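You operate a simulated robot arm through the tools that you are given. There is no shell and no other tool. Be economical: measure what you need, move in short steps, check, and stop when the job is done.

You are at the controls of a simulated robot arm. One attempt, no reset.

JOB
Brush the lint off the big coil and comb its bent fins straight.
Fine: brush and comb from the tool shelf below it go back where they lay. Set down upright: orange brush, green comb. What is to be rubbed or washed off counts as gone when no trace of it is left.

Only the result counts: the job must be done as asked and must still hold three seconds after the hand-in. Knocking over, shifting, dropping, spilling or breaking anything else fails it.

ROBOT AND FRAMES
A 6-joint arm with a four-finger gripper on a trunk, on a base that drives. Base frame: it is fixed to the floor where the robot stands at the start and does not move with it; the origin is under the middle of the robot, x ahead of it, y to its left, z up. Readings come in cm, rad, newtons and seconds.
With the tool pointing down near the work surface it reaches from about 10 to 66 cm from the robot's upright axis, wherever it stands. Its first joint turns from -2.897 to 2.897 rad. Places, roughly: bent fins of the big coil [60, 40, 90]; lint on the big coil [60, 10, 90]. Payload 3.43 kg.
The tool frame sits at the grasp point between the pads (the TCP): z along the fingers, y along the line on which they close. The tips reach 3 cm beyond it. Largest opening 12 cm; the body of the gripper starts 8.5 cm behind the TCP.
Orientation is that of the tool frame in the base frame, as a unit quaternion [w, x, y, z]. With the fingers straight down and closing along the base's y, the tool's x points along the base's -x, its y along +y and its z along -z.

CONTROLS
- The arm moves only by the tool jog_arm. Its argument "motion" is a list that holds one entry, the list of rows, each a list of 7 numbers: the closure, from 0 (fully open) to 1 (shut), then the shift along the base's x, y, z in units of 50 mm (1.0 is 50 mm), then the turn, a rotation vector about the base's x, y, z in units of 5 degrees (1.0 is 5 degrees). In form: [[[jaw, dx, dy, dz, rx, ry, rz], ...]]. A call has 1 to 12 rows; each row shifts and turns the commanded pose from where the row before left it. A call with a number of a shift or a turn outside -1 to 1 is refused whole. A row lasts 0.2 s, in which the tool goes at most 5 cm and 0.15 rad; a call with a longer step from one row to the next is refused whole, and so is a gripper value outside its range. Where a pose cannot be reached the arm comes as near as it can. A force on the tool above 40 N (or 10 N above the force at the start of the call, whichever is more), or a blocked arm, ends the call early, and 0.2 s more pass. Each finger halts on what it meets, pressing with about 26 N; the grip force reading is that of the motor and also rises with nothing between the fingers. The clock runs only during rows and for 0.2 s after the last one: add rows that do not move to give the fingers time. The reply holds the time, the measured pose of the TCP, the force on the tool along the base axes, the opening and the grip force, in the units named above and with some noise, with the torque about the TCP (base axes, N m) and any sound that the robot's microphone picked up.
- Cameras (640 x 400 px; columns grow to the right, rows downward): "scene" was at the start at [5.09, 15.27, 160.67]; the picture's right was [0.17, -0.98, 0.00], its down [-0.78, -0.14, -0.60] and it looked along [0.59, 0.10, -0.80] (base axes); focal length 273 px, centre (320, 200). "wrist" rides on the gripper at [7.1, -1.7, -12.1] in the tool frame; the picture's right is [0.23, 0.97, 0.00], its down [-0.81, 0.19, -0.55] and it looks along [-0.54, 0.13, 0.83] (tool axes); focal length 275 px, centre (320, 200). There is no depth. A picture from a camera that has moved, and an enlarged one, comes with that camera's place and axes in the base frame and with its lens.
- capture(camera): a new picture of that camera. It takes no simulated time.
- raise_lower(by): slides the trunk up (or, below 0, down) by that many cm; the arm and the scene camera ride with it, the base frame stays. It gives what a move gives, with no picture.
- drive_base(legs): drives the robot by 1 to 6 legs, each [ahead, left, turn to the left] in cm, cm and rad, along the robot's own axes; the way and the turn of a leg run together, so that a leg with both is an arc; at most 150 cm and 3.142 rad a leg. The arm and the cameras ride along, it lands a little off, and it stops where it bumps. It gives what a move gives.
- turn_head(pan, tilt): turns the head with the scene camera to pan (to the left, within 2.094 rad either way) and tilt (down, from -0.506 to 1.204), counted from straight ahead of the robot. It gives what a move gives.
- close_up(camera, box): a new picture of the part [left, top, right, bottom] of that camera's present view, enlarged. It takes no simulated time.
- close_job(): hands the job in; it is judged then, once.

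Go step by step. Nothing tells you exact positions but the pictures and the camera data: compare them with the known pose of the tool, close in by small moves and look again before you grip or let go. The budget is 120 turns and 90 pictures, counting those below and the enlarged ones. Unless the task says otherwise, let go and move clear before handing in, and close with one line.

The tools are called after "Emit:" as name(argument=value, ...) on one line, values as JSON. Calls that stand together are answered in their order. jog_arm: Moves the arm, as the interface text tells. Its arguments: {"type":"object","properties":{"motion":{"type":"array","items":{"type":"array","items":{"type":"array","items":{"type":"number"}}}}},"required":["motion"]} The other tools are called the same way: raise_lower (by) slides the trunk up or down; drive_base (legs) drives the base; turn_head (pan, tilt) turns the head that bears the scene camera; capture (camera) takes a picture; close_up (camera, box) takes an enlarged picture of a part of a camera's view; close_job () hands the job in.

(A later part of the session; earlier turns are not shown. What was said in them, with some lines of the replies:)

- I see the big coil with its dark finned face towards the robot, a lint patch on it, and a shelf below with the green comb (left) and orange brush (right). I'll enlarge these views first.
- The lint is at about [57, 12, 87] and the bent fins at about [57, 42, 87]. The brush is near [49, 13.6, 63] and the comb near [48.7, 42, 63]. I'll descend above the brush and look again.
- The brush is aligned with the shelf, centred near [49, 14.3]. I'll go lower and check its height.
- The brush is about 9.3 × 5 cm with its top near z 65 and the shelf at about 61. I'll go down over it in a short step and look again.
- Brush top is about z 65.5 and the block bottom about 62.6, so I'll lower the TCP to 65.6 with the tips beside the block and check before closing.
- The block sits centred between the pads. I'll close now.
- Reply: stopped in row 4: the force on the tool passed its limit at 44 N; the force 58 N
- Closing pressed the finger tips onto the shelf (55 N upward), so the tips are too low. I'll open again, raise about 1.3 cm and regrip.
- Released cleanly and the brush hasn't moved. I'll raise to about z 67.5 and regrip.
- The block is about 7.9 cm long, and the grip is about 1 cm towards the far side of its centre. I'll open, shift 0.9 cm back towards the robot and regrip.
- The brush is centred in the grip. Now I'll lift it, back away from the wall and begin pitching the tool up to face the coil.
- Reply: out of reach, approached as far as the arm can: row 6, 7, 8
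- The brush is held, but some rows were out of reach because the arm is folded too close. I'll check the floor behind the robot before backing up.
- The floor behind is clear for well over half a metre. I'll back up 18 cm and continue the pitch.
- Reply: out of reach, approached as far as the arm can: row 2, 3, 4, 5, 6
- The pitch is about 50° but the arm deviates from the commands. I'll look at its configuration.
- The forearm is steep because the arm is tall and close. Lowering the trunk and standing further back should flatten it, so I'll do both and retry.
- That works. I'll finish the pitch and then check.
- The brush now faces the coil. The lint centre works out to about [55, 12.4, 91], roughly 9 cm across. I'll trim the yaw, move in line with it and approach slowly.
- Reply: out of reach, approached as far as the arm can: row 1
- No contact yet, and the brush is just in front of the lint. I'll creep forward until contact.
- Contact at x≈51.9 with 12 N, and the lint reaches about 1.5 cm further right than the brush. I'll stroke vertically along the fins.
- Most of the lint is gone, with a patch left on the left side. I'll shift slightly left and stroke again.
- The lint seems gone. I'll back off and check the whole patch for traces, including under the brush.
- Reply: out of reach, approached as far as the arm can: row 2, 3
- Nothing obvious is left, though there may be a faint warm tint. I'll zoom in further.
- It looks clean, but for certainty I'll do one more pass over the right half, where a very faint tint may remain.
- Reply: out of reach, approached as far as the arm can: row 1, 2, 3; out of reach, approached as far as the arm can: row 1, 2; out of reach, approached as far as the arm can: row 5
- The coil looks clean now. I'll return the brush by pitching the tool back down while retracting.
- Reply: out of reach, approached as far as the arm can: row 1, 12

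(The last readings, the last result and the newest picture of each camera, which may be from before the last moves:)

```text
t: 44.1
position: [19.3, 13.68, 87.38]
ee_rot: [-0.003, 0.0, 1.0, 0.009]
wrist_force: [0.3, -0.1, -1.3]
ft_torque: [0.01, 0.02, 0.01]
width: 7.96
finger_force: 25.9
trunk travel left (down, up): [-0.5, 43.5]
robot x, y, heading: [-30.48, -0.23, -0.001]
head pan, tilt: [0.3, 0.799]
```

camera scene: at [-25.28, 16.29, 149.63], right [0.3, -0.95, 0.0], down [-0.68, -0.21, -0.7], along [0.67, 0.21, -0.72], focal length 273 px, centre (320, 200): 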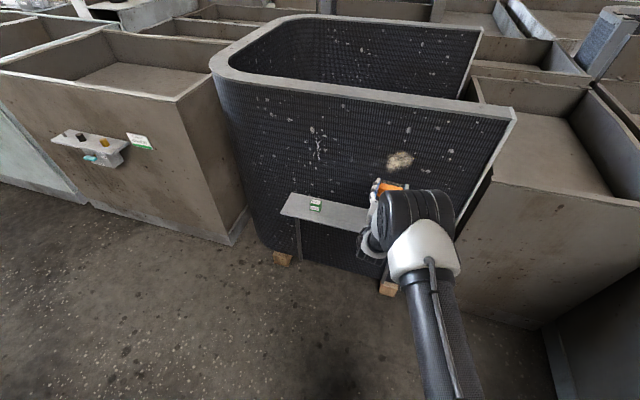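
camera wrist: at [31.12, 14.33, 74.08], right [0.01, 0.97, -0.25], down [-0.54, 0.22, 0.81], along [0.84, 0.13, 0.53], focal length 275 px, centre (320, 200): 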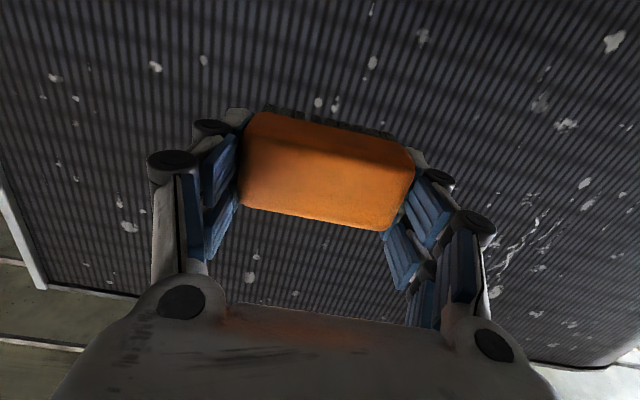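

The tool points straight down again. I'll drive forward to bring the brush above its place.

Emit:
drive_base(legs=[[27, 0, 0]])

Emit:
turn_head(pan=0.175, tilt=0.95)

Emit:
capture(camera="wrist")

```text
t: 46.0
position: [45.88, 13.61, 87.31]
ee_rot: [-0.004, 0.0, 1.0, 0.009]
wrist_force: [0.6, -0.2, -0.9]
ft_torque: [-0.02, -0.02, -0.05]
width: 7.97
finger_force: 26.4
trunk travel left (down, up): [-0.5, 43.5]
robot x, y, heading: [-3.9, -0.25, 0.002]
head pan, tilt: [0.3, 0.799]
```

```text
t: 46.6
position: [45.77, 13.63, 87.53]
ee_rot: [-0.004, -0.001, 1.0, 0.008]
wrist_force: [0.7, -0.5, -1.8]
ft_torque: [0.01, 0.02, 0.02]
width: 7.96
finger_force: 25.7
trunk travel left (down, up): [-0.5, 43.5]
robot x, y, heading: [-4.48, 0.25, 0.002]
head pan, tilt: [0.175, 0.949]
```

```text
53 pictures are left
camera wrist: at [38.82, 11.83, 99.6], right [-0.23, 0.97, 0.02], down [0.81, 0.18, 0.55], along [0.53, 0.14, -0.83], focal length 275 px, centre (320, 200)
```

wrist: 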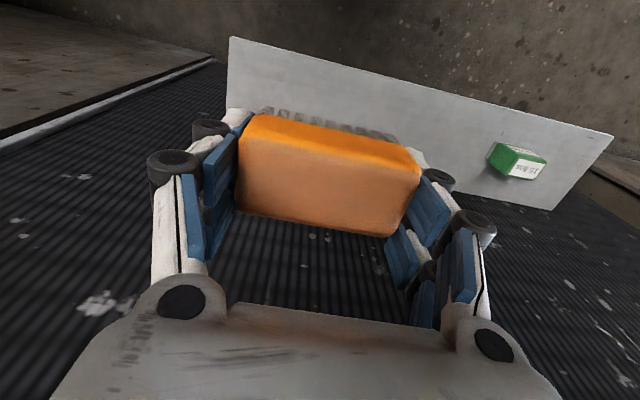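

I'll lower the brush over its original spot with a slight roll correction.

Emit:
jog_arm(motion=[[[1, 0.3, 0.08, -0.6, -0.18, -0.09, 0], [1, 0.3, 0, -0.8, 0, 0, 0], [1, 0, 0, -0.8, 0, 0, 0], [1, 0, 0, -0.8, 0, 0, 0], [1, 0, 0, -0.5, 0, 0, 0], [1, 0, 0, 0, 0, 0, 0]]])

Emit:
close_up(camera="scene", box=[260, 150, 460, 275])

```text
t: 48.0
position: [48.4, 14.11, 69.97]
ee_rot: [0.001, 0.0, 1.0, 0.001]
wrist_force: [-0.2, 0.7, -1.5]
ft_torque: [0.03, 0.01, -0.01]
width: 7.96
finger_force: 26.0
trunk travel left (down, up): [-0.5, 43.5]
robot x, y, heading: [-3.8, -0.28, 0.001]
head pan, tilt: [0.175, 0.949]
```

```text
3.20 times, centred on (360, 212) of scene
camera zoom: at [0.75, 15.23, 148.47], right [0.18, -0.98, 0.0], down [-0.8, -0.14, -0.58], along [0.57, 0.1, -0.81], focal length 872 px, centre (192, 160)
```

zoom: 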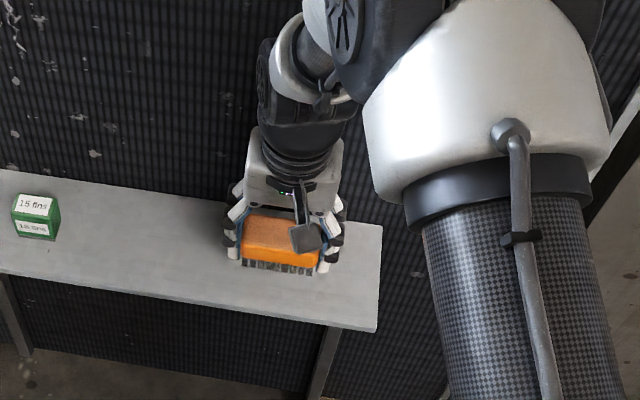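

Emit:
jog_arm(motion=[[[1, 0.08, -0.02, -0.2, 0, 0, 0], [1, 0, 0, -0.1, 0, 0, 0], [1, 0, 0, -0.08, 0, 0, 0], [1, 0, 0, -0.06, 0, 0, 0]]])

```text
t: 49.0
position: [49.02, 14.01, 67.73]
ee_rot: [0.001, 0.0, 1.0, 0.001]
wrist_force: [0.5, -0.5, -1.2]
ft_torque: [-0.03, 0.0, 0.0]
width: 7.99
finger_force: 26.4
trunk travel left (down, up): [-0.5, 43.5]
robot x, y, heading: [-4.06, 0.21, 0.004]
head pan, tilt: [0.175, 0.949]
```

Emit:
jog_arm(motion=[[[1, 0, 0, -0.04, 0, 0, 0], [1, 0, 0, -0.04, 0, 0, 0]]])

Emit:
close_up(camera="scene", box=[320, 205, 384, 245])

```text
t: 49.6
position: [49.18, 14.08, 67.28]
ee_rot: [0.001, 0.0, 1.0, 0.0]
wrist_force: [-0.8, -0.8, -1.1]
ft_torque: [0.04, -0.01, 0.0]
width: 7.98
finger_force: 25.7
trunk travel left (down, up): [-0.5, 43.5]
robot x, y, heading: [-4.29, 0.29, -0.003]
head pan, tilt: [0.175, 0.949]
```

```text
10.00 times, centred on (352, 225) of scene
camera zoom: at [0.75, 15.22, 148.47], right [0.18, -0.98, 0.0], down [-0.8, -0.14, -0.58], along [0.57, 0.1, -0.81], focal length 2726 px, centre (0, -50)
```

zoom: 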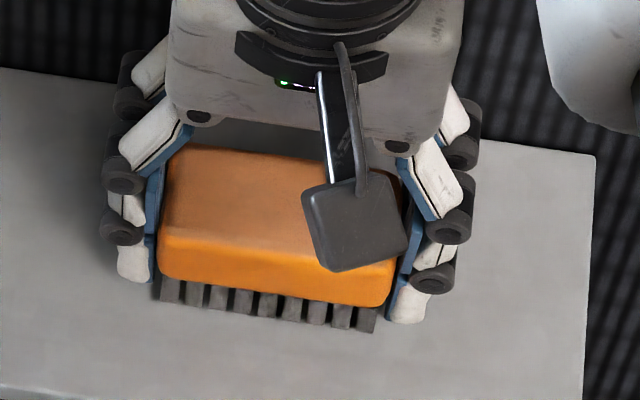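

Emit:
jog_arm(motion=[[[1, 0, 0, -0.04, 0, 0, 0], [1, 0, 0, -0.04, 0, 0, 0], [1, 0, 0, 0, 0, 0, 0]]])

```text
t: 50.5
position: [49.05, 14.0, 67.05]
ee_rot: [0.0, 0.0, 1.0, 0.001]
wrist_force: [-0.7, 1.2, 1.4]
ft_torque: [0.16, 0.01, 0.05]
width: 8.0
finger_force: 25.9
trunk travel left (down, up): [-0.5, 43.5]
robot x, y, heading: [-4.47, -0.16, 0.001]
head pan, tilt: [0.175, 0.949]
```

Emit:
jog_arm(motion=[[[1, 0, 0, -0.03, 0, 0, 0], [1, 0, 0, -0.03, 0, 0, 0], [1, 0, 0, 0, 0, 0, 0]]])

```text
t: 51.2
position: [49.15, 13.92, 66.94]
ee_rot: [0.002, 0.0, 1.0, 0.001]
wrist_force: [-3.9, 3.3, 20.4]
ft_torque: [0.09, 0.18, 0.05]
width: 8.01
finger_force: 26.2
trunk travel left (down, up): [-0.5, 43.5]
robot x, y, heading: [-3.85, -0.17, 0.002]
head pan, tilt: [0.175, 0.949]
```

The brush is firmly down. I'll release and lift straight up.

Emit:
jog_arm(motion=[[[1, 0, 0, 0.03, 0, 0, 0], [0, 0, 0, 0, 0, 0, 0], [0, 0, 0, 0, 0, 0, 0], [0, 0, 0, 0, 0, 0, 0], [0, 0, 0, 0, 0, 0, 0], [0, 0, 0, 0.4, 0, 0, 0], [0, 0, 0, 0.6, 0, 0, 0], [0, 0, 0, 0.8, 0, 0, 0], [0, 0, 0, 0.8, 0, 0, 0]]])

Emit:
capture(camera="wrist")

Emit:
capture(camera="scene")

```text
t: 53.2
position: [49.18, 13.84, 79.61]
ee_rot: [0.0, 0.001, 1.0, 0.001]
wrist_force: [0.2, -0.1, 0.4]
ft_torque: [0.01, -0.02, -0.06]
width: 11.99
finger_force: 0.0
trunk travel left (down, up): [-0.5, 43.5]
robot x, y, heading: [-3.97, -0.07, 0.004]
head pan, tilt: [0.175, 0.949]
```

```text
50 pictures are left
camera wrist: at [42.12, 12.26, 91.79], right [-0.23, 0.97, 0.0], down [0.81, 0.19, 0.55], along [0.54, 0.13, -0.83], focal length 275 px, centre (320, 200)
```

wrist: 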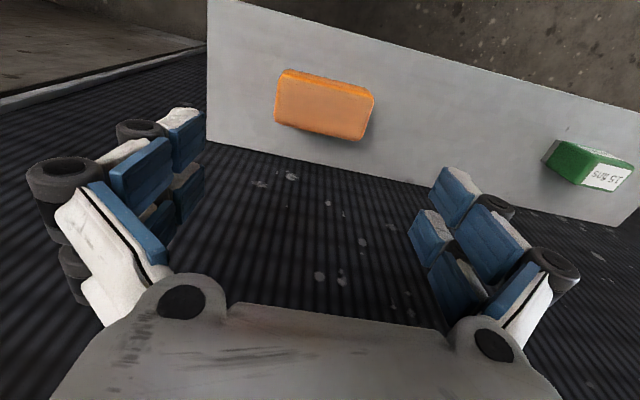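

```text
49 pictures are left
camera scene: at [0.71, 15.21, 148.48], right [0.18, -0.98, 0.0], down [-0.8, -0.14, -0.58], along [0.57, 0.1, -0.81], focal length 273 px, centre (320, 200)
```

scene: 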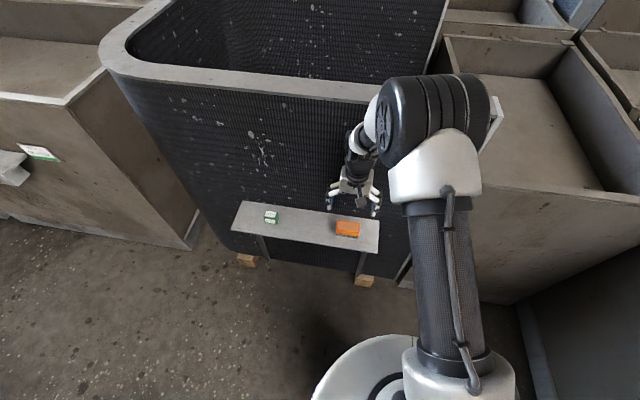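

The brush is back upright on its spot. Next I'll slide the base 28 cm left along the aisle to bring the comb to the same relative place.

Emit:
drive_base(legs=[[0, 28, 0]])

Emit:
capture(camera="wrist")

Emit:
capture(camera="scene")

```text
t: 55.2
position: [49.15, 42.65, 79.6]
ee_rot: [0.001, 0.0, 1.0, 0.0]
wrist_force: [-0.5, -0.7, 0.0]
ft_torque: [0.03, 0.03, 0.0]
width: 11.96
finger_force: 0.1
trunk travel left (down, up): [-0.5, 43.5]
robot x, y, heading: [-4.34, 28.31, 0.006]
head pan, tilt: [0.175, 0.949]
```

```text
48 pictures are left
camera wrist: at [42.07, 40.96, 91.73], right [-0.23, 0.97, 0.0], down [0.81, 0.19, 0.55], along [0.54, 0.13, -0.83], focal length 275 px, centre (320, 200)
```

wrist: 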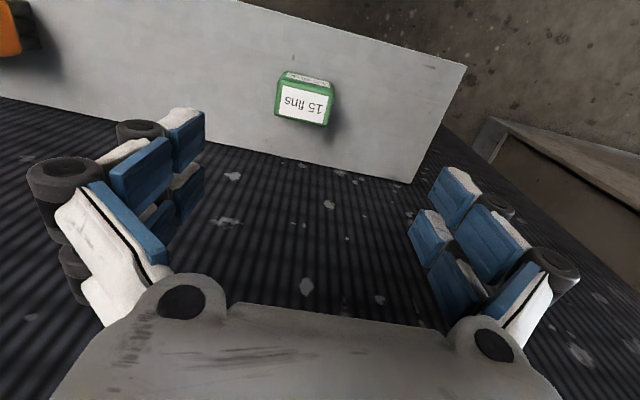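

```text
47 pictures are left
camera scene: at [0.64, 43.85, 148.47], right [0.18, -0.98, 0.0], down [-0.8, -0.14, -0.58], along [0.57, 0.1, -0.81], focal length 273 px, centre (320, 200)
```

scene: 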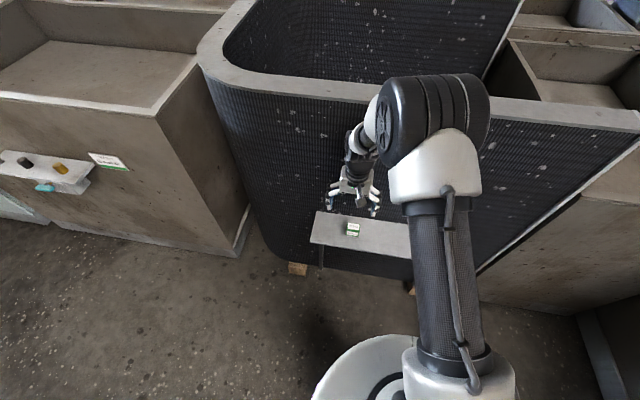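

Emit:
close_up(camera="wrist", box=[240, 50, 368, 130])

Emit:
close_up(camera="scene", box=[310, 200, 390, 250])

```text
5.00 times, centred on (304, 90) of wrist
camera zoom: at [42.07, 40.96, 91.73], right [-0.23, 0.97, 0.0], down [0.81, 0.19, 0.55], along [0.54, 0.13, -0.83], focal length 1376 px, centre (400, 750)
```

zoom: 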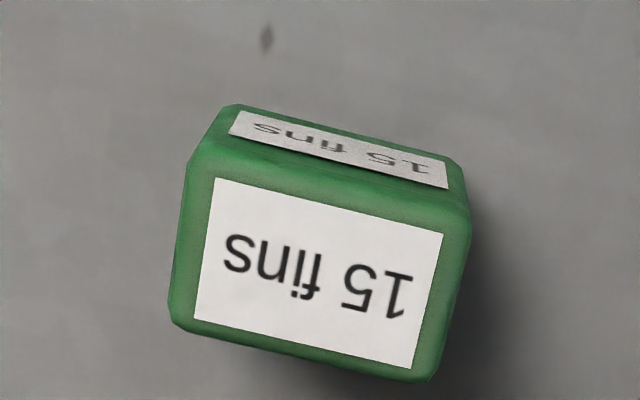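

```text
8.00 times, centred on (350, 225) of scene
camera zoom: at [0.64, 43.85, 148.47], right [0.18, -0.98, 0.0], down [-0.8, -0.14, -0.58], along [0.57, 0.1, -0.81], focal length 2181 px, centre (80, 0)
```

zoom: 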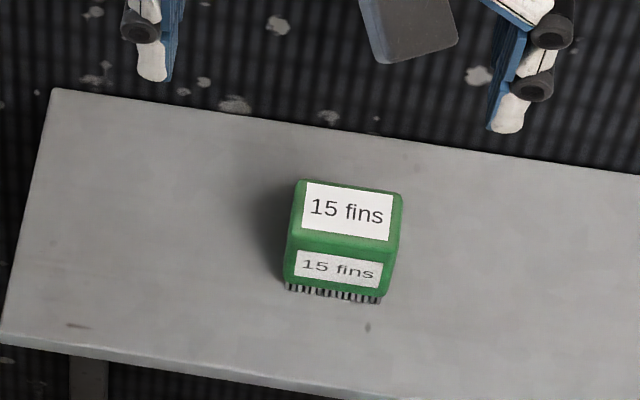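

The comb is about 4.7 cm wide, centred near [49, 40.95]. I'll move over it and lower to a few cm above.

Emit:
jog_arm(motion=[[[0, -0.02, -0.3, -0.3, 0, 0, 0], [0, 0, -0.04, -0.7, 0, 0, 0], [0, 0, 0, -0.6, 0, 0, 0], [0, 0, 0, -0.3, 0, 0, 0], [0, 0, 0, 0, 0, 0, 0]]])

Emit:
capture(camera="wrist")

Emit:
close_up(camera="scene", box=[310, 200, 390, 250])

```text
t: 56.4
position: [49.13, 40.7, 70.03]
ee_rot: [0.001, 0.0, 1.0, 0.001]
wrist_force: [0.3, -0.2, 0.0]
ft_torque: [-0.01, -0.03, -0.02]
width: 12.01
finger_force: 0.1
trunk travel left (down, up): [-0.5, 43.5]
robot x, y, heading: [-4.19, 28.76, 0.004]
head pan, tilt: [0.175, 0.949]
```

```text
44 pictures are left
camera wrist: at [42.1, 39.1, 82.33], right [-0.23, 0.97, 0.0], down [0.81, 0.19, 0.55], along [0.54, 0.13, -0.83], focal length 275 px, centre (320, 200)
```

wrist: 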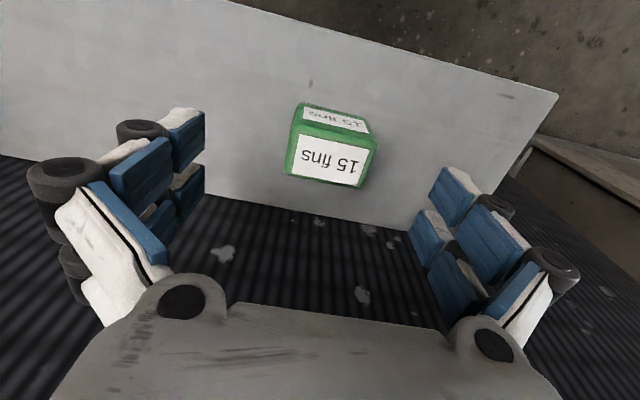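

```text
8.00 times, centred on (350, 225) of scene
camera zoom: at [0.64, 43.82, 148.47], right [0.18, -0.98, 0.0], down [-0.8, -0.14, -0.58], along [0.57, 0.1, -0.81], focal length 2181 px, centre (80, 0)
```

zoom: 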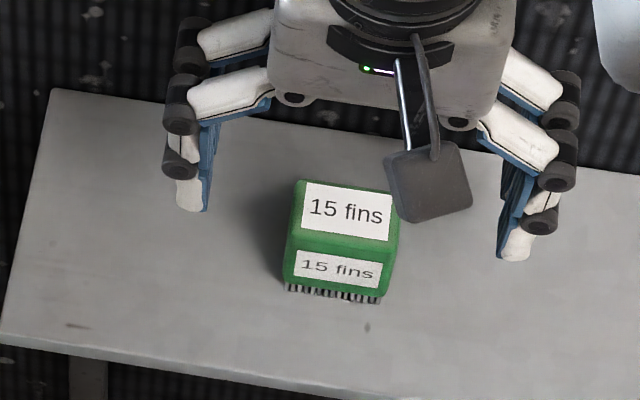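

I'll shift 0.5 cm left, lower to z 67.6 and close.

Emit:
jog_arm(motion=[[[0, 0, 0.1, -0.25, 0, 0, 0], [0, 0, 0, -0.22, 0, 0, 0], [0, 0, 0, 0, 0, 0, 0], [1, 0, 0, 0, 0, 0, 0], [1, 0, 0, 0, 0, 0, 0], [1, 0, 0, 0, 0, 0, 0], [1, 0, 0, 0, 0, 0, 0], [1, 0, 0, 0, 0, 0, 0], [1, 0, 0, 0, 0, 0, 0], [1, 0, 0, 0, 0, 0, 0]]])

Emit:
capture(camera="wrist")

Emit:
close_up(camera="scene", box=[310, 200, 390, 250])

```text
t: 58.6
position: [49.21, 41.34, 67.81]
ee_rot: [0.001, -0.001, 1.0, 0.0]
wrist_force: [-0.2, -0.1, 1.1]
ft_torque: [-0.02, 0.04, -0.03]
width: 4.52
finger_force: 25.8
trunk travel left (down, up): [-0.5, 43.5]
robot x, y, heading: [-4.2, 28.44, 0.002]
head pan, tilt: [0.175, 0.949]
```

```text
42 pictures are left
camera wrist: at [42.14, 39.65, 79.95], right [-0.23, 0.97, 0.0], down [0.81, 0.19, 0.55], along [0.54, 0.13, -0.83], focal length 275 px, centre (320, 200)
```

wrist: 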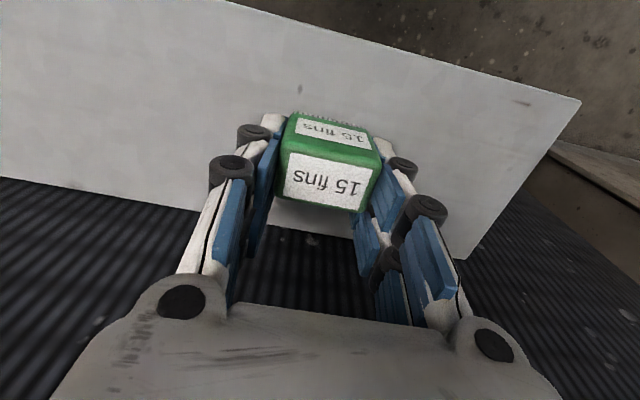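

```text
8.00 times, centred on (350, 225) of scene
camera zoom: at [0.63, 43.81, 148.47], right [0.18, -0.98, 0.0], down [-0.8, -0.14, -0.58], along [0.57, 0.1, -0.81], focal length 2181 px, centre (80, 0)
```

zoom: 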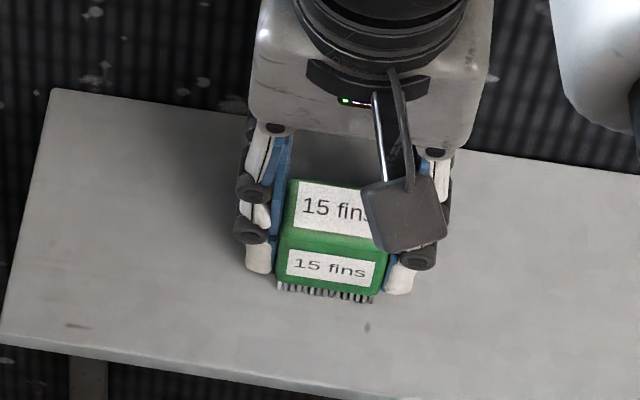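

The comb is gripped and shifted about 0.35 cm left, so it goes back to y≈41.0. I'll lift it, back the base away, then pitch up as before.

Emit:
jog_arm(motion=[[[1, 0, 0, 0.4, 0, 0, 0], [1, 0, 0, 0.8, 0, 0, 0], [1, 0, 0, 0.9, 0, 0, 0], [1, -0.3, 0, 0.9, 0, 0, 0], [1, -0.3, 0, 0.9, 0, 0, 0], [1, 0, 0, 0, 0, 0, 0]]])

Emit:
drive_base(legs=[[-27, -3, 0]])

Emit:
jog_arm(motion=[[[1, 0, 0, 0, 0, -1, 0], [1, 0, 0, 0, 0, -1, 0], [1, 0.6, 0, 0, 0, -1, 0], [1, 0.6, 0, 0, 0, -1, 0], [1, 0.6, 0, 0, 0, -1, 0], [1, 0.6, 0, 0, 0, -1, 0]]])

```text
t: 60.0
position: [46.05, 41.16, 86.98]
ee_rot: [0.0, -0.001, 1.0, 0.0]
wrist_force: [-0.2, 0.3, 0.2]
ft_torque: [0.0, -0.03, 0.01]
width: 4.5
finger_force: 26.1
trunk travel left (down, up): [-0.5, 43.5]
robot x, y, heading: [-4.24, 28.55, 0.004]
head pan, tilt: [0.175, 0.949]
```

```text
t: 61.9
position: [19.8, 37.89, 87.11]
ee_rot: [0.001, 0.002, 1.0, 0.001]
wrist_force: [0.3, -0.6, -1.0]
ft_torque: [0.0, -0.02, 0.02]
width: 4.51
finger_force: 26.3
trunk travel left (down, up): [-0.5, 43.5]
robot x, y, heading: [-30.38, 25.66, -0.002]
head pan, tilt: [0.175, 0.949]
```

```text
t: 63.3
position: [31.9, 37.85, 86.99]
ee_rot: [0.26, 0.002, 0.966, 0.002]
wrist_force: [0.3, -0.3, -1.0]
ft_torque: [-0.01, 0.02, 0.0]
width: 4.49
finger_force: 26.3
trunk travel left (down, up): [-0.5, 43.5]
robot x, y, heading: [-30.75, 25.52, -0.004]
head pan, tilt: [0.175, 0.949]
```

Emit:
jog_arm(motion=[[[1, 0.3, 0.2, 0, 0, -1, 0], [1, 0.3, 0.2, 0, 0, -1, 0], [1, 0.3, 0.2, 0, 0, -1, 0], [1, 0.3, 0.2, 0, 0, -1, 0], [1, 0.2, 0.1, 0, 0, -1, 0], [1, 0.2, 0, 0.1, 0, -1, 0], [1, 0.2, 0, 0.1, 0, -1, 0], [1, 0.2, 0, 0.1, 0, -1, 0], [1, 0.2, 0, 0.1, 0, -1, 0], [1, 0.2, 0, 0.1, 0, -1, 0], [1, 0.2, 0, 0.1, 0, -1, 0], [1, 0.2, 0, 0.1, 0, -1, 0]]])

Emit:
turn_head(pan=0.25, tilt=0.75)

Emit:
capture(camera="wrist")

Emit:
capture(camera="scene")

```text
t: 65.9
position: [45.91, 42.38, 90.46]
ee_rot: [0.708, 0.001, 0.706, 0.002]
wrist_force: [0.0, -0.6, -0.5]
ft_torque: [0.03, 0.03, -0.04]
width: 4.51
finger_force: 26.0
trunk travel left (down, up): [-0.5, 43.5]
robot x, y, heading: [-30.44, 25.44, -0.002]
head pan, tilt: [0.175, 0.949]
```

```text
t: 66.7
position: [45.88, 42.43, 90.54]
ee_rot: [0.707, 0.001, 0.707, 0.002]
wrist_force: [-0.6, 0.2, -0.1]
ft_torque: [0.01, -0.04, -0.02]
width: 4.52
finger_force: 26.1
trunk travel left (down, up): [-0.5, 43.5]
robot x, y, heading: [-30.56, 25.58, -0.004]
head pan, tilt: [0.25, 0.75]
```

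```text
40 pictures are left
camera wrist: at [33.93, 40.79, 83.4], right [0.0, 0.97, -0.23], down [-0.55, 0.19, 0.81], along [0.83, 0.13, 0.54], focal length 275 px, centre (320, 200)
```

wrist: 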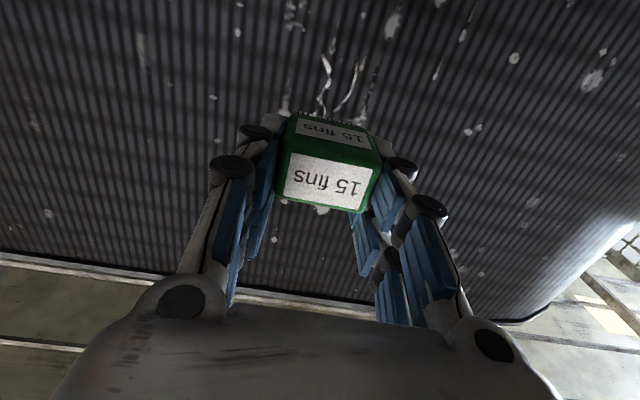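

```text
39 pictures are left
camera scene: at [-24.76, 41.53, 150.02], right [0.25, -0.97, 0.0], down [-0.66, -0.17, -0.73], along [0.71, 0.18, -0.68], focal length 273 px, centre (320, 200)
```

scene: 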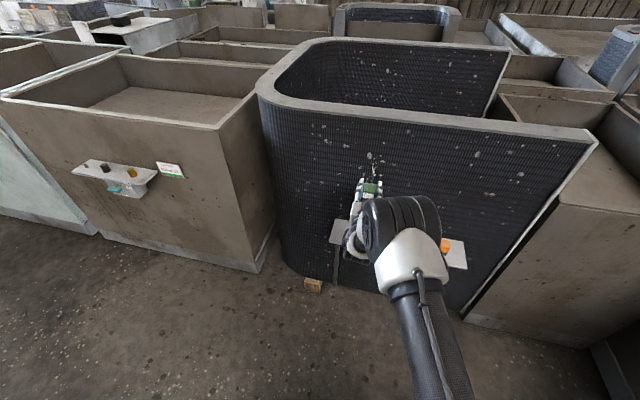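

The comb faces the bent fins. I'll take a closer look before touching.

Emit:
close_up(camera="scene", box=[330, 135, 410, 185])

Emit:
close_up(camera="wrist", box=[230, 20, 422, 140])

```text
8.00 times, centred on (370, 160) of scene
camera zoom: at [-24.76, 41.53, 150.02], right [0.25, -0.97, 0.0], down [-0.66, -0.17, -0.73], along [0.71, 0.18, -0.68], focal length 2181 px, centre (-80, 520)
```

zoom: 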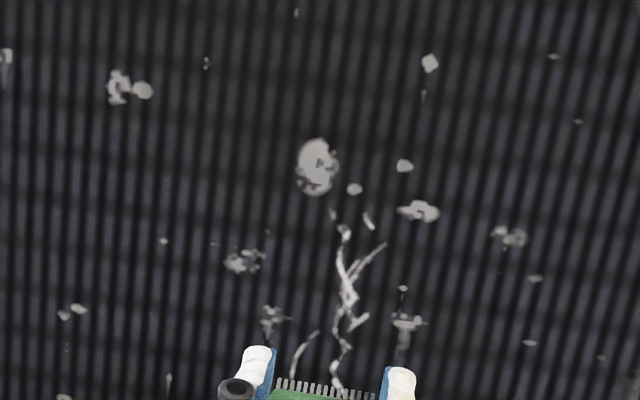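

```text
3.33 times, centred on (326, 80) of wrist
camera zoom: at [33.93, 40.79, 83.4], right [0.0, 0.97, -0.23], down [-0.55, 0.19, 0.81], along [0.83, 0.13, 0.54], focal length 918 px, centre (300, 600)
```

zoom: 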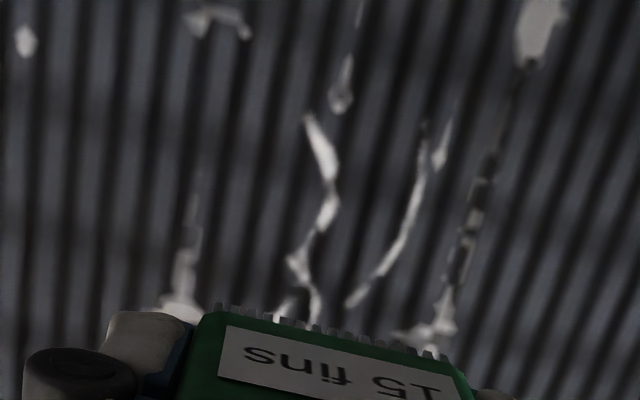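

The bent fins span y 41–44 and z 84–95, within the comb's width at y 42.4. I'll rise above them and approach to contact.

Emit:
jog_arm(motion=[[[1, 0, 0, 0.5, 0, 0, 0], [1, 0, 0.02, 0.5, 0, 0, 0], [1, 0.3, 0, 0.4, 0, 0, 0], [1, 0.3, 0, 0, 0, 0, 0], [1, 0.2, 0, 0, 0, 0, 0], [1, 0.1, 0, 0, 0, 0, 0], [1, 0.06, 0, 0, 0, 0, 0], [1, 0.06, 0, 0, 0, 0, 0]]])

```text
t: 68.5
position: [50.9, 42.58, 97.68]
ee_rot: [0.708, 0.0, 0.707, 0.002]
wrist_force: [0.6, -0.1, -1.7]
ft_torque: [-0.02, 0.02, 0.0]
width: 4.49
finger_force: 25.9
trunk travel left (down, up): [-0.5, 43.5]
robot x, y, heading: [-30.65, 25.35, -0.002]
head pan, tilt: [0.25, 0.75]
```

Emit:
jog_arm(motion=[[[1, 0.06, 0, 0, 0, 0, 0], [1, 0.06, 0, 0, 0, 0, 0], [1, 0.06, 0, 0, 0, 0, 0], [1, 0.05, 0, 0, 0, 0, 0]]])

```text
t: 69.5
position: [51.66, 42.43, 97.62]
ee_rot: [0.708, -0.001, 0.706, 0.003]
wrist_force: [-25.7, -1.2, 0.1]
ft_torque: [0.03, 0.28, -0.06]
width: 4.5
finger_force: 25.9
trunk travel left (down, up): [-0.5, 43.5]
robot x, y, heading: [-30.72, 25.74, -0.005]
head pan, tilt: [0.25, 0.75]
```

Contact at 26 N. I'll ease off slightly and comb downward along the fins.

Emit:
jog_arm(motion=[[[1, -0.02, 0, -0.2, 0, 0, 0], [1, 0, 0, -0.3, 0, 0, 0], [1, 0, 0, -0.3, 0, 0, 0], [1, 0, 0, -0.3, 0, 0, 0], [1, 0, 0, -0.3, 0, 0, 0], [1, 0, 0, -0.3, 0, 0, 0], [1, 0, 0, -0.3, 0, 0, 0], [1, 0, 0, -0.3, 0, 0, 0], [1, 0, 0, -0.3, 0, 0, 0], [1, 0, 0, -0.3, 0, 0, 0], [1, 0, 0, -0.3, 0, 0, 0]]])

Emit:
close_up(camera="scene", box=[330, 135, 410, 185])

```text
t: 71.9
position: [51.76, 42.39, 81.52]
ee_rot: [0.708, 0.002, 0.707, 0.0]
wrist_force: [-22.8, -0.2, 3.9]
ft_torque: [-0.02, 0.15, -0.03]
width: 4.51
finger_force: 25.7
trunk travel left (down, up): [-0.5, 43.5]
robot x, y, heading: [-30.5, 25.71, 0.002]
head pan, tilt: [0.25, 0.75]
```

```text
8.00 times, centred on (370, 160) of scene
camera zoom: at [-25.07, 41.52, 150.04], right [0.25, -0.97, 0.0], down [-0.66, -0.17, -0.73], along [0.71, 0.18, -0.68], focal length 2181 px, centre (-80, 520)
```

zoom: 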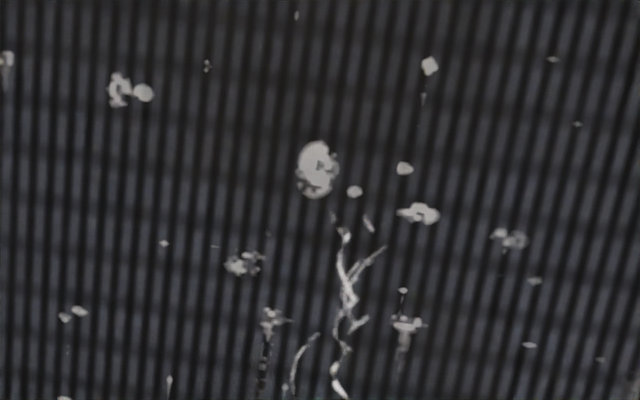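

The fins look nearly unchanged after one down-stroke. I'll look lower down and then comb upward to compare.

Emit:
jog_arm(motion=[[[1, 0, 0, 0.25, 0, 0, 0], [1, 0, 0, 0.25, 0, 0, 0], [1, 0, 0, 0.25, 0, 0, 0], [1, 0, 0, 0.25, 0, 0, 0], [1, 0, 0, 0.25, 0, 0, 0], [1, 0, 0, 0.25, 0, 0, 0], [1, 0, 0, 0.25, 0, 0, 0], [1, 0, 0, 0.25, 0, 0, 0], [1, 0, 0, 0.25, 0, 0, 0], [1, 0, 0, 0.3, 0, 0, 0], [1, 0, 0, 0.3, 0, 0, 0], [1, 0, 0, 0.3, 0, 0, 0]]])

Emit:
capture(camera="wrist")

Emit:
close_up(camera="scene", box=[330, 135, 410, 185])

```text
t: 74.5
position: [51.91, 42.24, 97.53]
ee_rot: [0.708, 0.001, 0.706, 0.002]
wrist_force: [-3.3, 0.0, -0.9]
ft_torque: [-0.01, 0.04, 0.03]
width: 4.49
finger_force: 25.9
trunk travel left (down, up): [-0.5, 43.5]
robot x, y, heading: [-30.65, 25.42, -0.0]
head pan, tilt: [0.25, 0.75]
```

```text
35 pictures are left
camera wrist: at [39.98, 40.65, 90.47], right [0.0, 0.97, -0.23], down [-0.56, 0.19, 0.81], along [0.83, 0.13, 0.54], focal length 275 px, centre (320, 200)
```

wrist: 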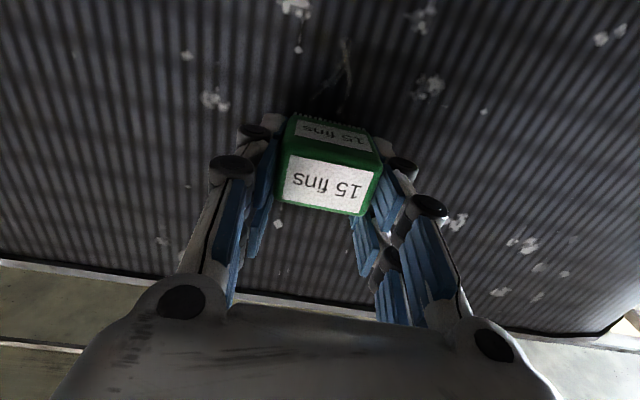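

```text
8.00 times, centred on (370, 160) of scene
camera zoom: at [-24.82, 41.53, 150.03], right [0.25, -0.97, 0.0], down [-0.66, -0.17, -0.73], along [0.71, 0.18, -0.68], focal length 2181 px, centre (-80, 520)
```

zoom: 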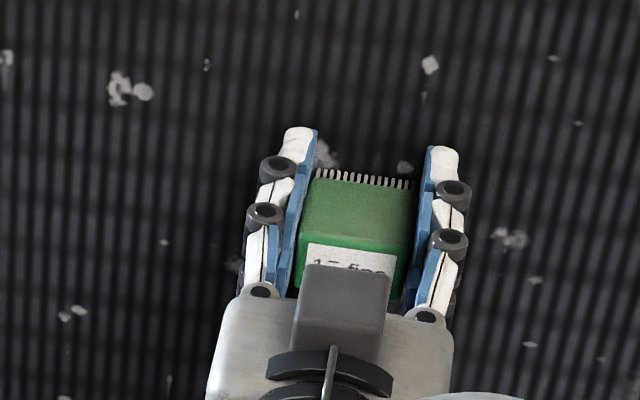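

The wrist view shows the squiggles are much reduced. I'll press slightly more and continue combing.

Emit:
jog_arm(motion=[[[1, 0.05, 0, 0, 0, 0, 0], [1, 0, 0, -0.3, 0, 0, 0], [1, 0, 0, -0.3, 0, 0, 0], [1, 0, 0, -0.3, 0, 0, 0], [1, 0, 0, -0.3, 0, 0, 0], [1, 0, 0, -0.3, 0, 0, 0], [1, 0, 0, -0.3, 0, 0, 0], [1, 0, 0, -0.3, 0, 0, 0], [1, 0, 0, -0.3, 0, 0, 0], [1, 0, 0, -0.3, 0, 0, 0], [1, 0, 0, -0.3, 0, 0, 0], [1, 0, 0, -0.2, 0, 0, 0]]])

Emit:
close_up(camera="scene", box=[330, 135, 410, 185])

```text
t: 77.1
position: [52.1, 42.38, 81.36]
ee_rot: [0.707, 0.0, 0.707, 0.001]
wrist_force: [-19.0, 0.6, 2.0]
ft_torque: [0.01, 0.03, -0.01]
width: 4.51
finger_force: 25.7
trunk travel left (down, up): [-0.5, 43.5]
robot x, y, heading: [-30.61, 25.23, -0.004]
head pan, tilt: [0.25, 0.75]
```

```text
8.00 times, centred on (370, 160) of scene
camera zoom: at [-25.02, 41.53, 150.03], right [0.25, -0.97, 0.0], down [-0.66, -0.17, -0.73], along [0.71, 0.18, -0.68], focal length 2181 px, centre (-80, 520)
```

zoom: 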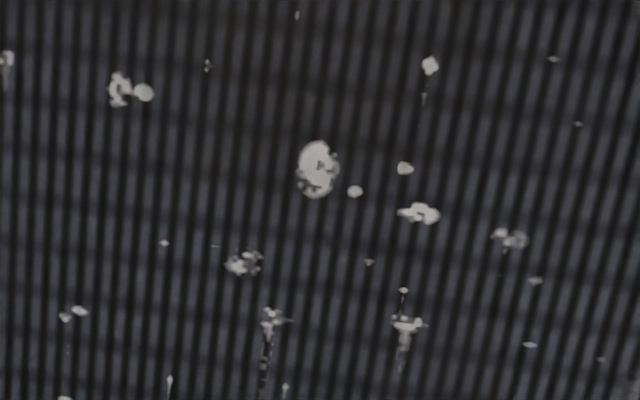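

The upper squiggles are gone. I'll back off and check the lower part.

Emit:
jog_arm(motion=[[[1, -0.4, 0, 0, 0, 0, 0], [1, -0.6, 0, 0, 0, 0, 0], [1, 0, 0, 0, 0, 0, 0]]])

Emit:
capture(camera="wrist")

Emit:
close_up(camera="scene", box=[340, 155, 404, 195])

```text
t: 77.9
position: [47.12, 42.51, 81.38]
ee_rot: [0.708, 0.002, 0.707, 0.001]
wrist_force: [0.4, -0.3, -0.3]
ft_torque: [0.04, 0.01, 0.03]
width: 4.52
finger_force: 25.6
trunk travel left (down, up): [-0.5, 43.5]
robot x, y, heading: [-30.55, 25.3, -0.0]
head pan, tilt: [0.25, 0.75]
```

```text
32 pictures are left
camera wrist: at [35.23, 40.89, 74.31], right [0.0, 0.97, -0.23], down [-0.55, 0.19, 0.81], along [0.83, 0.13, 0.54], focal length 275 px, centre (320, 200)
```

wrist: 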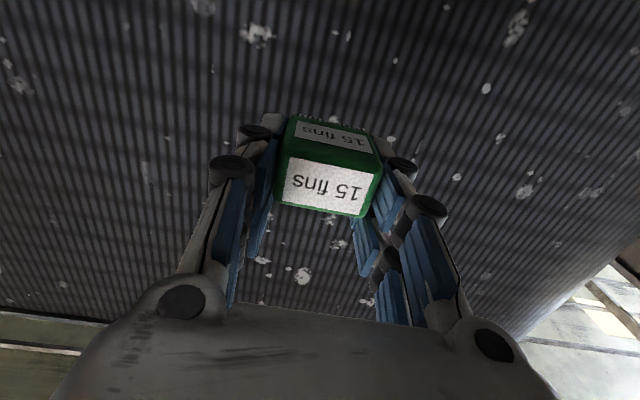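

```text
10.00 times, centred on (372, 175) of scene
camera zoom: at [-24.76, 41.54, 150.02], right [0.25, -0.97, 0.0], down [-0.66, -0.17, -0.73], along [0.71, 0.18, -0.68], focal length 2726 px, centre (-200, 450)
```

zoom: 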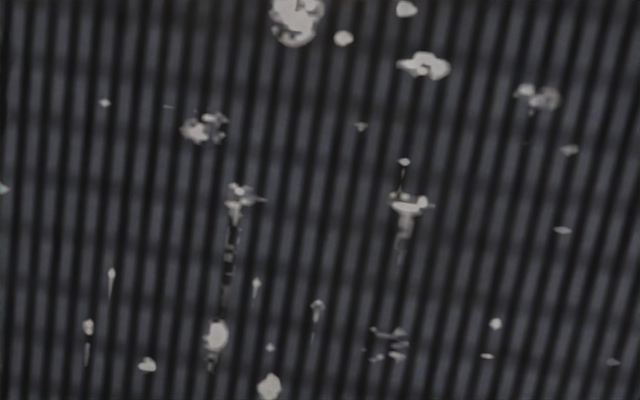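

The fins look straight. For certainty I'll do one more light up-stroke before putting the comb back.

Emit:
jog_arm(motion=[[[1, 0.6, 0, 0, 0, 0, 0], [1, 0.3, 0, 0.1, 0, 0, 0], [1, 0.08, 0, 0.2, 0, 0, 0], [1, 0, 0, 0.3, 0, 0, 0], [1, 0, 0, 0.3, 0, 0, 0], [1, 0, 0, 0.3, 0, 0, 0], [1, 0, 0, 0.3, 0, 0, 0], [1, 0, 0, 0.3, 0, 0, 0], [1, 0, 0, 0.3, 0, 0, 0], [1, 0, 0, 0.3, 0, 0, 0], [1, 0, 0, 0.3, 0, 0, 0], [1, 0, 0, 0.3, 0, 0, 0]]])

Emit:
jog_arm(motion=[[[1, -0.4, 0, -0.1, 0, 0, 0], [1, -0.5, 0, -0.4, 0, 0, 0], [1, -0.2, 0, -0.7, 0, 0, 0], [1, 0, 0, -0.8, 0, 0, 0], [1, 0, 0, 0, 0, 0, 0]]])

Emit:
close_up(camera="scene", box=[330, 135, 410, 185])

```text
t: 80.5
position: [52.09, 42.71, 96.2]
ee_rot: [0.708, 0.001, 0.707, 0.002]
wrist_force: [-11.8, -1.0, -2.7]
ft_torque: [-0.02, 0.26, -0.01]
width: 4.51
finger_force: 26.4
trunk travel left (down, up): [-0.5, 43.5]
robot x, y, heading: [-30.63, 25.31, -0.001]
head pan, tilt: [0.25, 0.75]
```

```text
t: 81.7
position: [46.34, 42.77, 86.03]
ee_rot: [0.708, 0.001, 0.706, 0.002]
wrist_force: [-0.3, -0.1, -0.5]
ft_torque: [0.02, 0.02, -0.01]
width: 4.52
finger_force: 25.7
trunk travel left (down, up): [-0.5, 43.5]
robot x, y, heading: [-30.58, 25.19, -0.001]
head pan, tilt: [0.25, 0.75]
```

```text
8.00 times, centred on (370, 160) of scene
camera zoom: at [-24.74, 41.54, 150.03], right [0.25, -0.97, 0.0], down [-0.66, -0.17, -0.73], along [0.71, 0.18, -0.68], focal length 2181 px, centre (-80, 520)
```

zoom: 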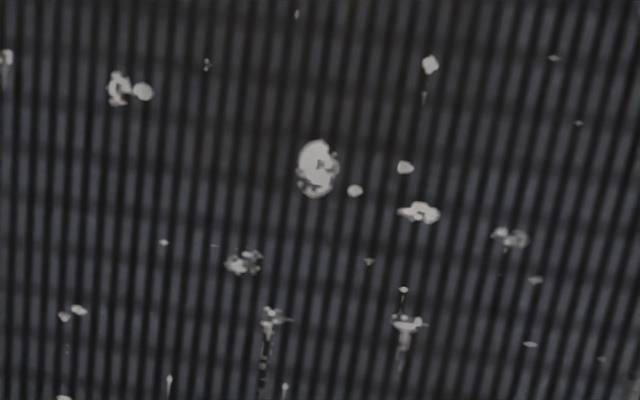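

The fins are clean. I'll re-check the lint spot from this vantage and pitch the comb back down.

Emit:
close_up(camera="scene", box=[415, 160, 511, 220])

Emit:
jog_arm(motion=[[[1, -0.2, -0.1, 0.1, 0, 1, 0], [1, -0.2, -0.1, 0.1, 0, 1, 0], [1, -0.2, -0.1, 0, 0, 1, 0], [1, -0.2, -0.1, 0, 0, 1, 0], [1, -0.2, -0.1, 0, 0, 1, 0], [1, -0.2, -0.1, 0, 0, 1, 0], [1, -0.2, -0.1, 0, 0, 1, 0], [1, -0.3, -0.1, 0, 0, 1, 0], [1, -0.3, 0, 0, 0, 1, 0], [1, -0.3, 0, 0, 0, 1, 0], [1, -0.3, 0, 0, 0, 1, 0], [1, -0.3, 0, 0, 0, 1, 0]]])

Emit:
jog_arm(motion=[[[1, -0.6, 0, 0, 0, 1, 0], [1, -0.6, 0, 0, 0, 1, 0], [1, -0.6, 0, 0, 0, 1, 0], [1, -0.6, 0, 0, 0, 1, 0], [1, 0, 0, 0, 0, 1, 0], [1, 0, 0, 0, 0, 1, 0], [1, 0, 0, 0, 0, 0, 0]]])

```text
6.67 times, centred on (463, 190) of scene
camera zoom: at [-24.74, 41.54, 150.03], right [0.25, -0.97, 0.0], down [-0.66, -0.17, -0.73], along [0.71, 0.18, -0.68], focal length 1818 px, centre (-633, 267)
```

zoom: 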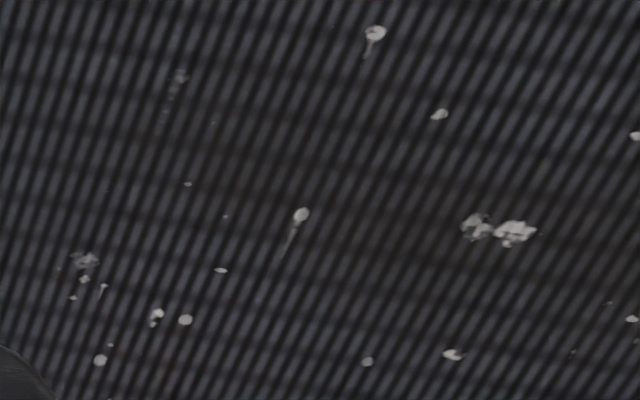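

```text
t: 84.3
position: [32.32, 38.55, 87.31]
ee_rot: [0.26, -0.001, 0.966, 0.0]
wrist_force: [0.3, 0.4, -0.6]
ft_torque: [-0.02, -0.04, -0.02]
width: 4.52
finger_force: 25.9
trunk travel left (down, up): [-0.5, 43.5]
robot x, y, heading: [-30.87, 25.57, -0.003]
head pan, tilt: [0.25, 0.75]
```

```text
t: 85.9
position: [20.01, 38.47, 87.25]
ee_rot: [0.0, 0.001, 1.0, 0.001]
wrist_force: [0.4, 0.7, -1.3]
ft_torque: [-0.04, -0.03, 0.01]
width: 4.5
finger_force: 26.0
trunk travel left (down, up): [-0.5, 43.5]
robot x, y, heading: [-30.61, 25.88, -0.001]
head pan, tilt: [0.25, 0.75]
```

Lint is gone too. I'll drive forward and left to bring the comb above its place.

Emit:
drive_base(legs=[[26.5, 2.5, 0]])

Emit:
turn_head(pan=0.175, tilt=0.95)

```text
t: 87.8
position: [46.66, 40.75, 87.08]
ee_rot: [0.0, 0.003, 1.0, 0.001]
wrist_force: [0.2, 0.6, -1.5]
ft_torque: [0.02, 0.0, 0.01]
width: 4.5
finger_force: 25.8
trunk travel left (down, up): [-0.5, 43.5]
robot x, y, heading: [-3.75, 27.87, -0.006]
head pan, tilt: [0.25, 0.75]
```

```text
t: 88.5
position: [46.55, 40.75, 87.13]
ee_rot: [0.0, 0.004, 1.0, 0.001]
wrist_force: [-0.1, 0.0, -0.5]
ft_torque: [-0.03, 0.0, 0.01]
width: 4.5
finger_force: 26.3
trunk travel left (down, up): [-0.5, 43.5]
robot x, y, heading: [-3.89, 28.08, -0.002]
head pan, tilt: [0.175, 0.949]
```

Emit:
jog_arm(motion=[[[1, 0.27, 0.05, -0.6, 0, 0, 0], [1, 0.26, 0, -0.8, 0, 0, 0], [1, 0, 0, -0.8, 0, 0, 0], [1, 0, 0, -0.8, 0, 0, 0], [1, 0, 0, -0.5, 0, 0, 0], [1, 0, 0, -0.1, 0, 0, 0], [1, 0, 0, 0, 0, 0, 0]]])

Emit:
close_up(camera="scene", box=[310, 200, 390, 250])

Emit:
capture(camera="wrist")

```text
t: 90.1
position: [49.17, 40.97, 69.05]
ee_rot: [0.001, 0.004, 1.0, 0.001]
wrist_force: [0.3, -0.1, -0.7]
ft_torque: [0.0, 0.0, -0.01]
width: 4.51
finger_force: 26.3
trunk travel left (down, up): [-0.5, 43.5]
robot x, y, heading: [-3.82, 27.67, -0.006]
head pan, tilt: [0.175, 0.949]
```

```text
8.00 times, centred on (350, 225) of scene
camera zoom: at [1.03, 43.12, 148.47], right [0.17, -0.99, 0.0], down [-0.8, -0.14, -0.58], along [0.57, 0.1, -0.81], focal length 2181 px, centre (80, 0)
```

zoom: 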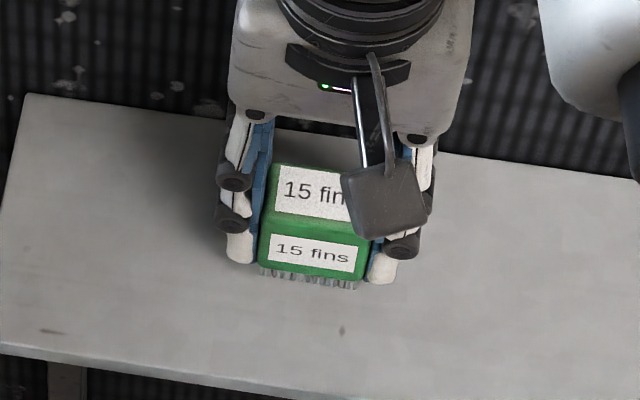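

```text
27 pictures are left
camera wrist: at [42.14, 39.46, 81.25], right [-0.22, 0.97, 0.0], down [0.81, 0.19, 0.55], along [0.54, 0.12, -0.83], focal length 275 px, centre (320, 200)
```

wrist: 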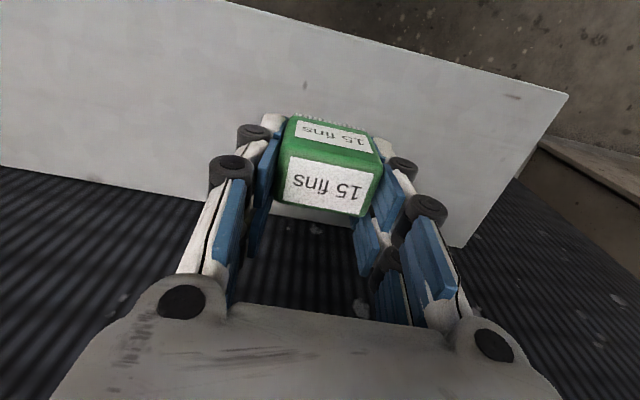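

The comb lines up with its original place relative to the shelf speck. I'll lower gently to contact.

Emit:
jog_arm(motion=[[[1, 0, 0, -0.12, 0, 0, 0], [1, 0, 0, -0.1, 0, 0, 0], [1, 0, 0, -0.06, 0, 0, 0], [1, 0, 0, -0.04, 0, 0, 0]]])

```text
t: 91.1
position: [49.35, 40.95, 67.52]
ee_rot: [0.001, 0.004, 1.0, 0.001]
wrist_force: [-0.4, 0.2, -2.4]
ft_torque: [-0.03, -0.03, -0.02]
width: 4.48
finger_force: 25.9
trunk travel left (down, up): [-0.5, 43.5]
robot x, y, heading: [-4.25, 27.97, -0.012]
head pan, tilt: [0.175, 0.949]
```

Emit:
jog_arm(motion=[[[1, 0, 0, -0.04, 0, 0, 0], [1, 0, 0, -0.04, 0, 0, 0], [1, 0, 0, 0, 0, 0, 0]]])

```text
t: 91.9
position: [49.35, 40.91, 67.44]
ee_rot: [0.002, 0.003, 1.0, 0.001]
wrist_force: [-2.6, 2.3, 25.3]
ft_torque: [0.06, 0.47, -0.02]
width: 4.54
finger_force: 25.8
trunk travel left (down, up): [-0.5, 43.5]
robot x, y, heading: [-3.81, 27.64, -0.005]
head pan, tilt: [0.175, 0.949]
```

The comb is down with 25 N. I'll ease off, open and rise.

Emit:
jog_arm(motion=[[[1, 0, 0, 0.04, 0, 0, 0], [0, 0, 0, 0, 0, 0, 0], [0, 0, 0, 0, 0, 0, 0], [0, 0, 0, 0, 0, 0, 0], [0, 0, 0, 0, 0, 0, 0], [0, 0, 0, 0, 0, 0, 0], [0, 0, 0, 0.3, 0, 0, 0], [0, 0, 0, 0.6, 0, 0, 0], [0, 0, 0, 0.9, 0, 0, 0], [0, -0.4, 0, 0.9, 0, 0, 0], [0, -0.4, 0, 0.9, 0, 0, 0]]])

Emit:
close_up(camera="scene", box=[300, 180, 460, 280])

Emit:
capture(camera="wrist")

```text
t: 94.3
position: [45.59, 40.91, 85.52]
ee_rot: [0.001, 0.004, 1.0, 0.001]
wrist_force: [0.0, 0.9, 0.1]
ft_torque: [-0.02, 0.02, 0.01]
width: 12.02
finger_force: 0.1
trunk travel left (down, up): [-0.5, 43.5]
robot x, y, heading: [-3.86, 27.94, 0.002]
head pan, tilt: [0.175, 0.949]
```

```text
4.00 times, centred on (380, 230) of scene
camera zoom: at [0.96, 43.1, 148.48], right [0.17, -0.99, 0.0], down [-0.8, -0.14, -0.58], along [0.57, 0.1, -0.81], focal length 1091 px, centre (80, 80)
```

zoom: 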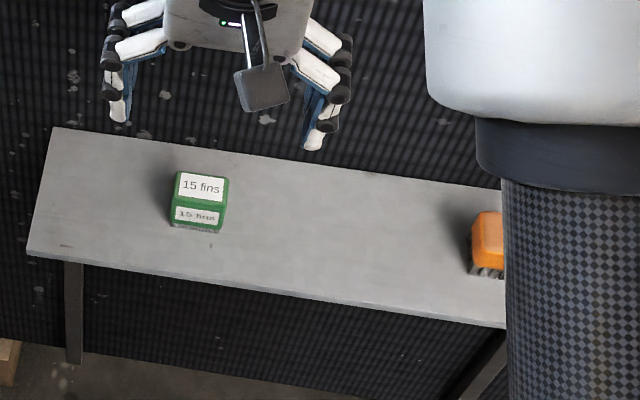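

```text
25 pictures are left
camera wrist: at [38.4, 39.32, 97.73], right [-0.22, 0.97, 0.0], down [0.81, 0.19, 0.55], along [0.54, 0.12, -0.83], focal length 275 px, centre (320, 200)
```

wrist: 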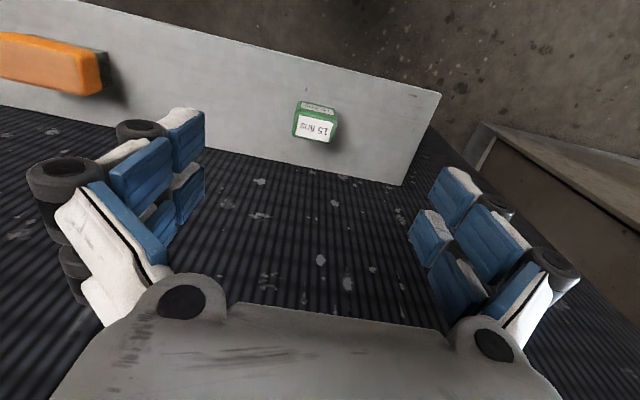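

The coil is clean and its fins are straight. Both tools stand upright in their places and the gripper is clear, so I'm handing in.

Emit:
close_job()

```text
The job is handed in.
```

I brushed the lint off the big coil and combed its bent fins straight. The orange brush and green comb are back upright on the shelf where they lay.
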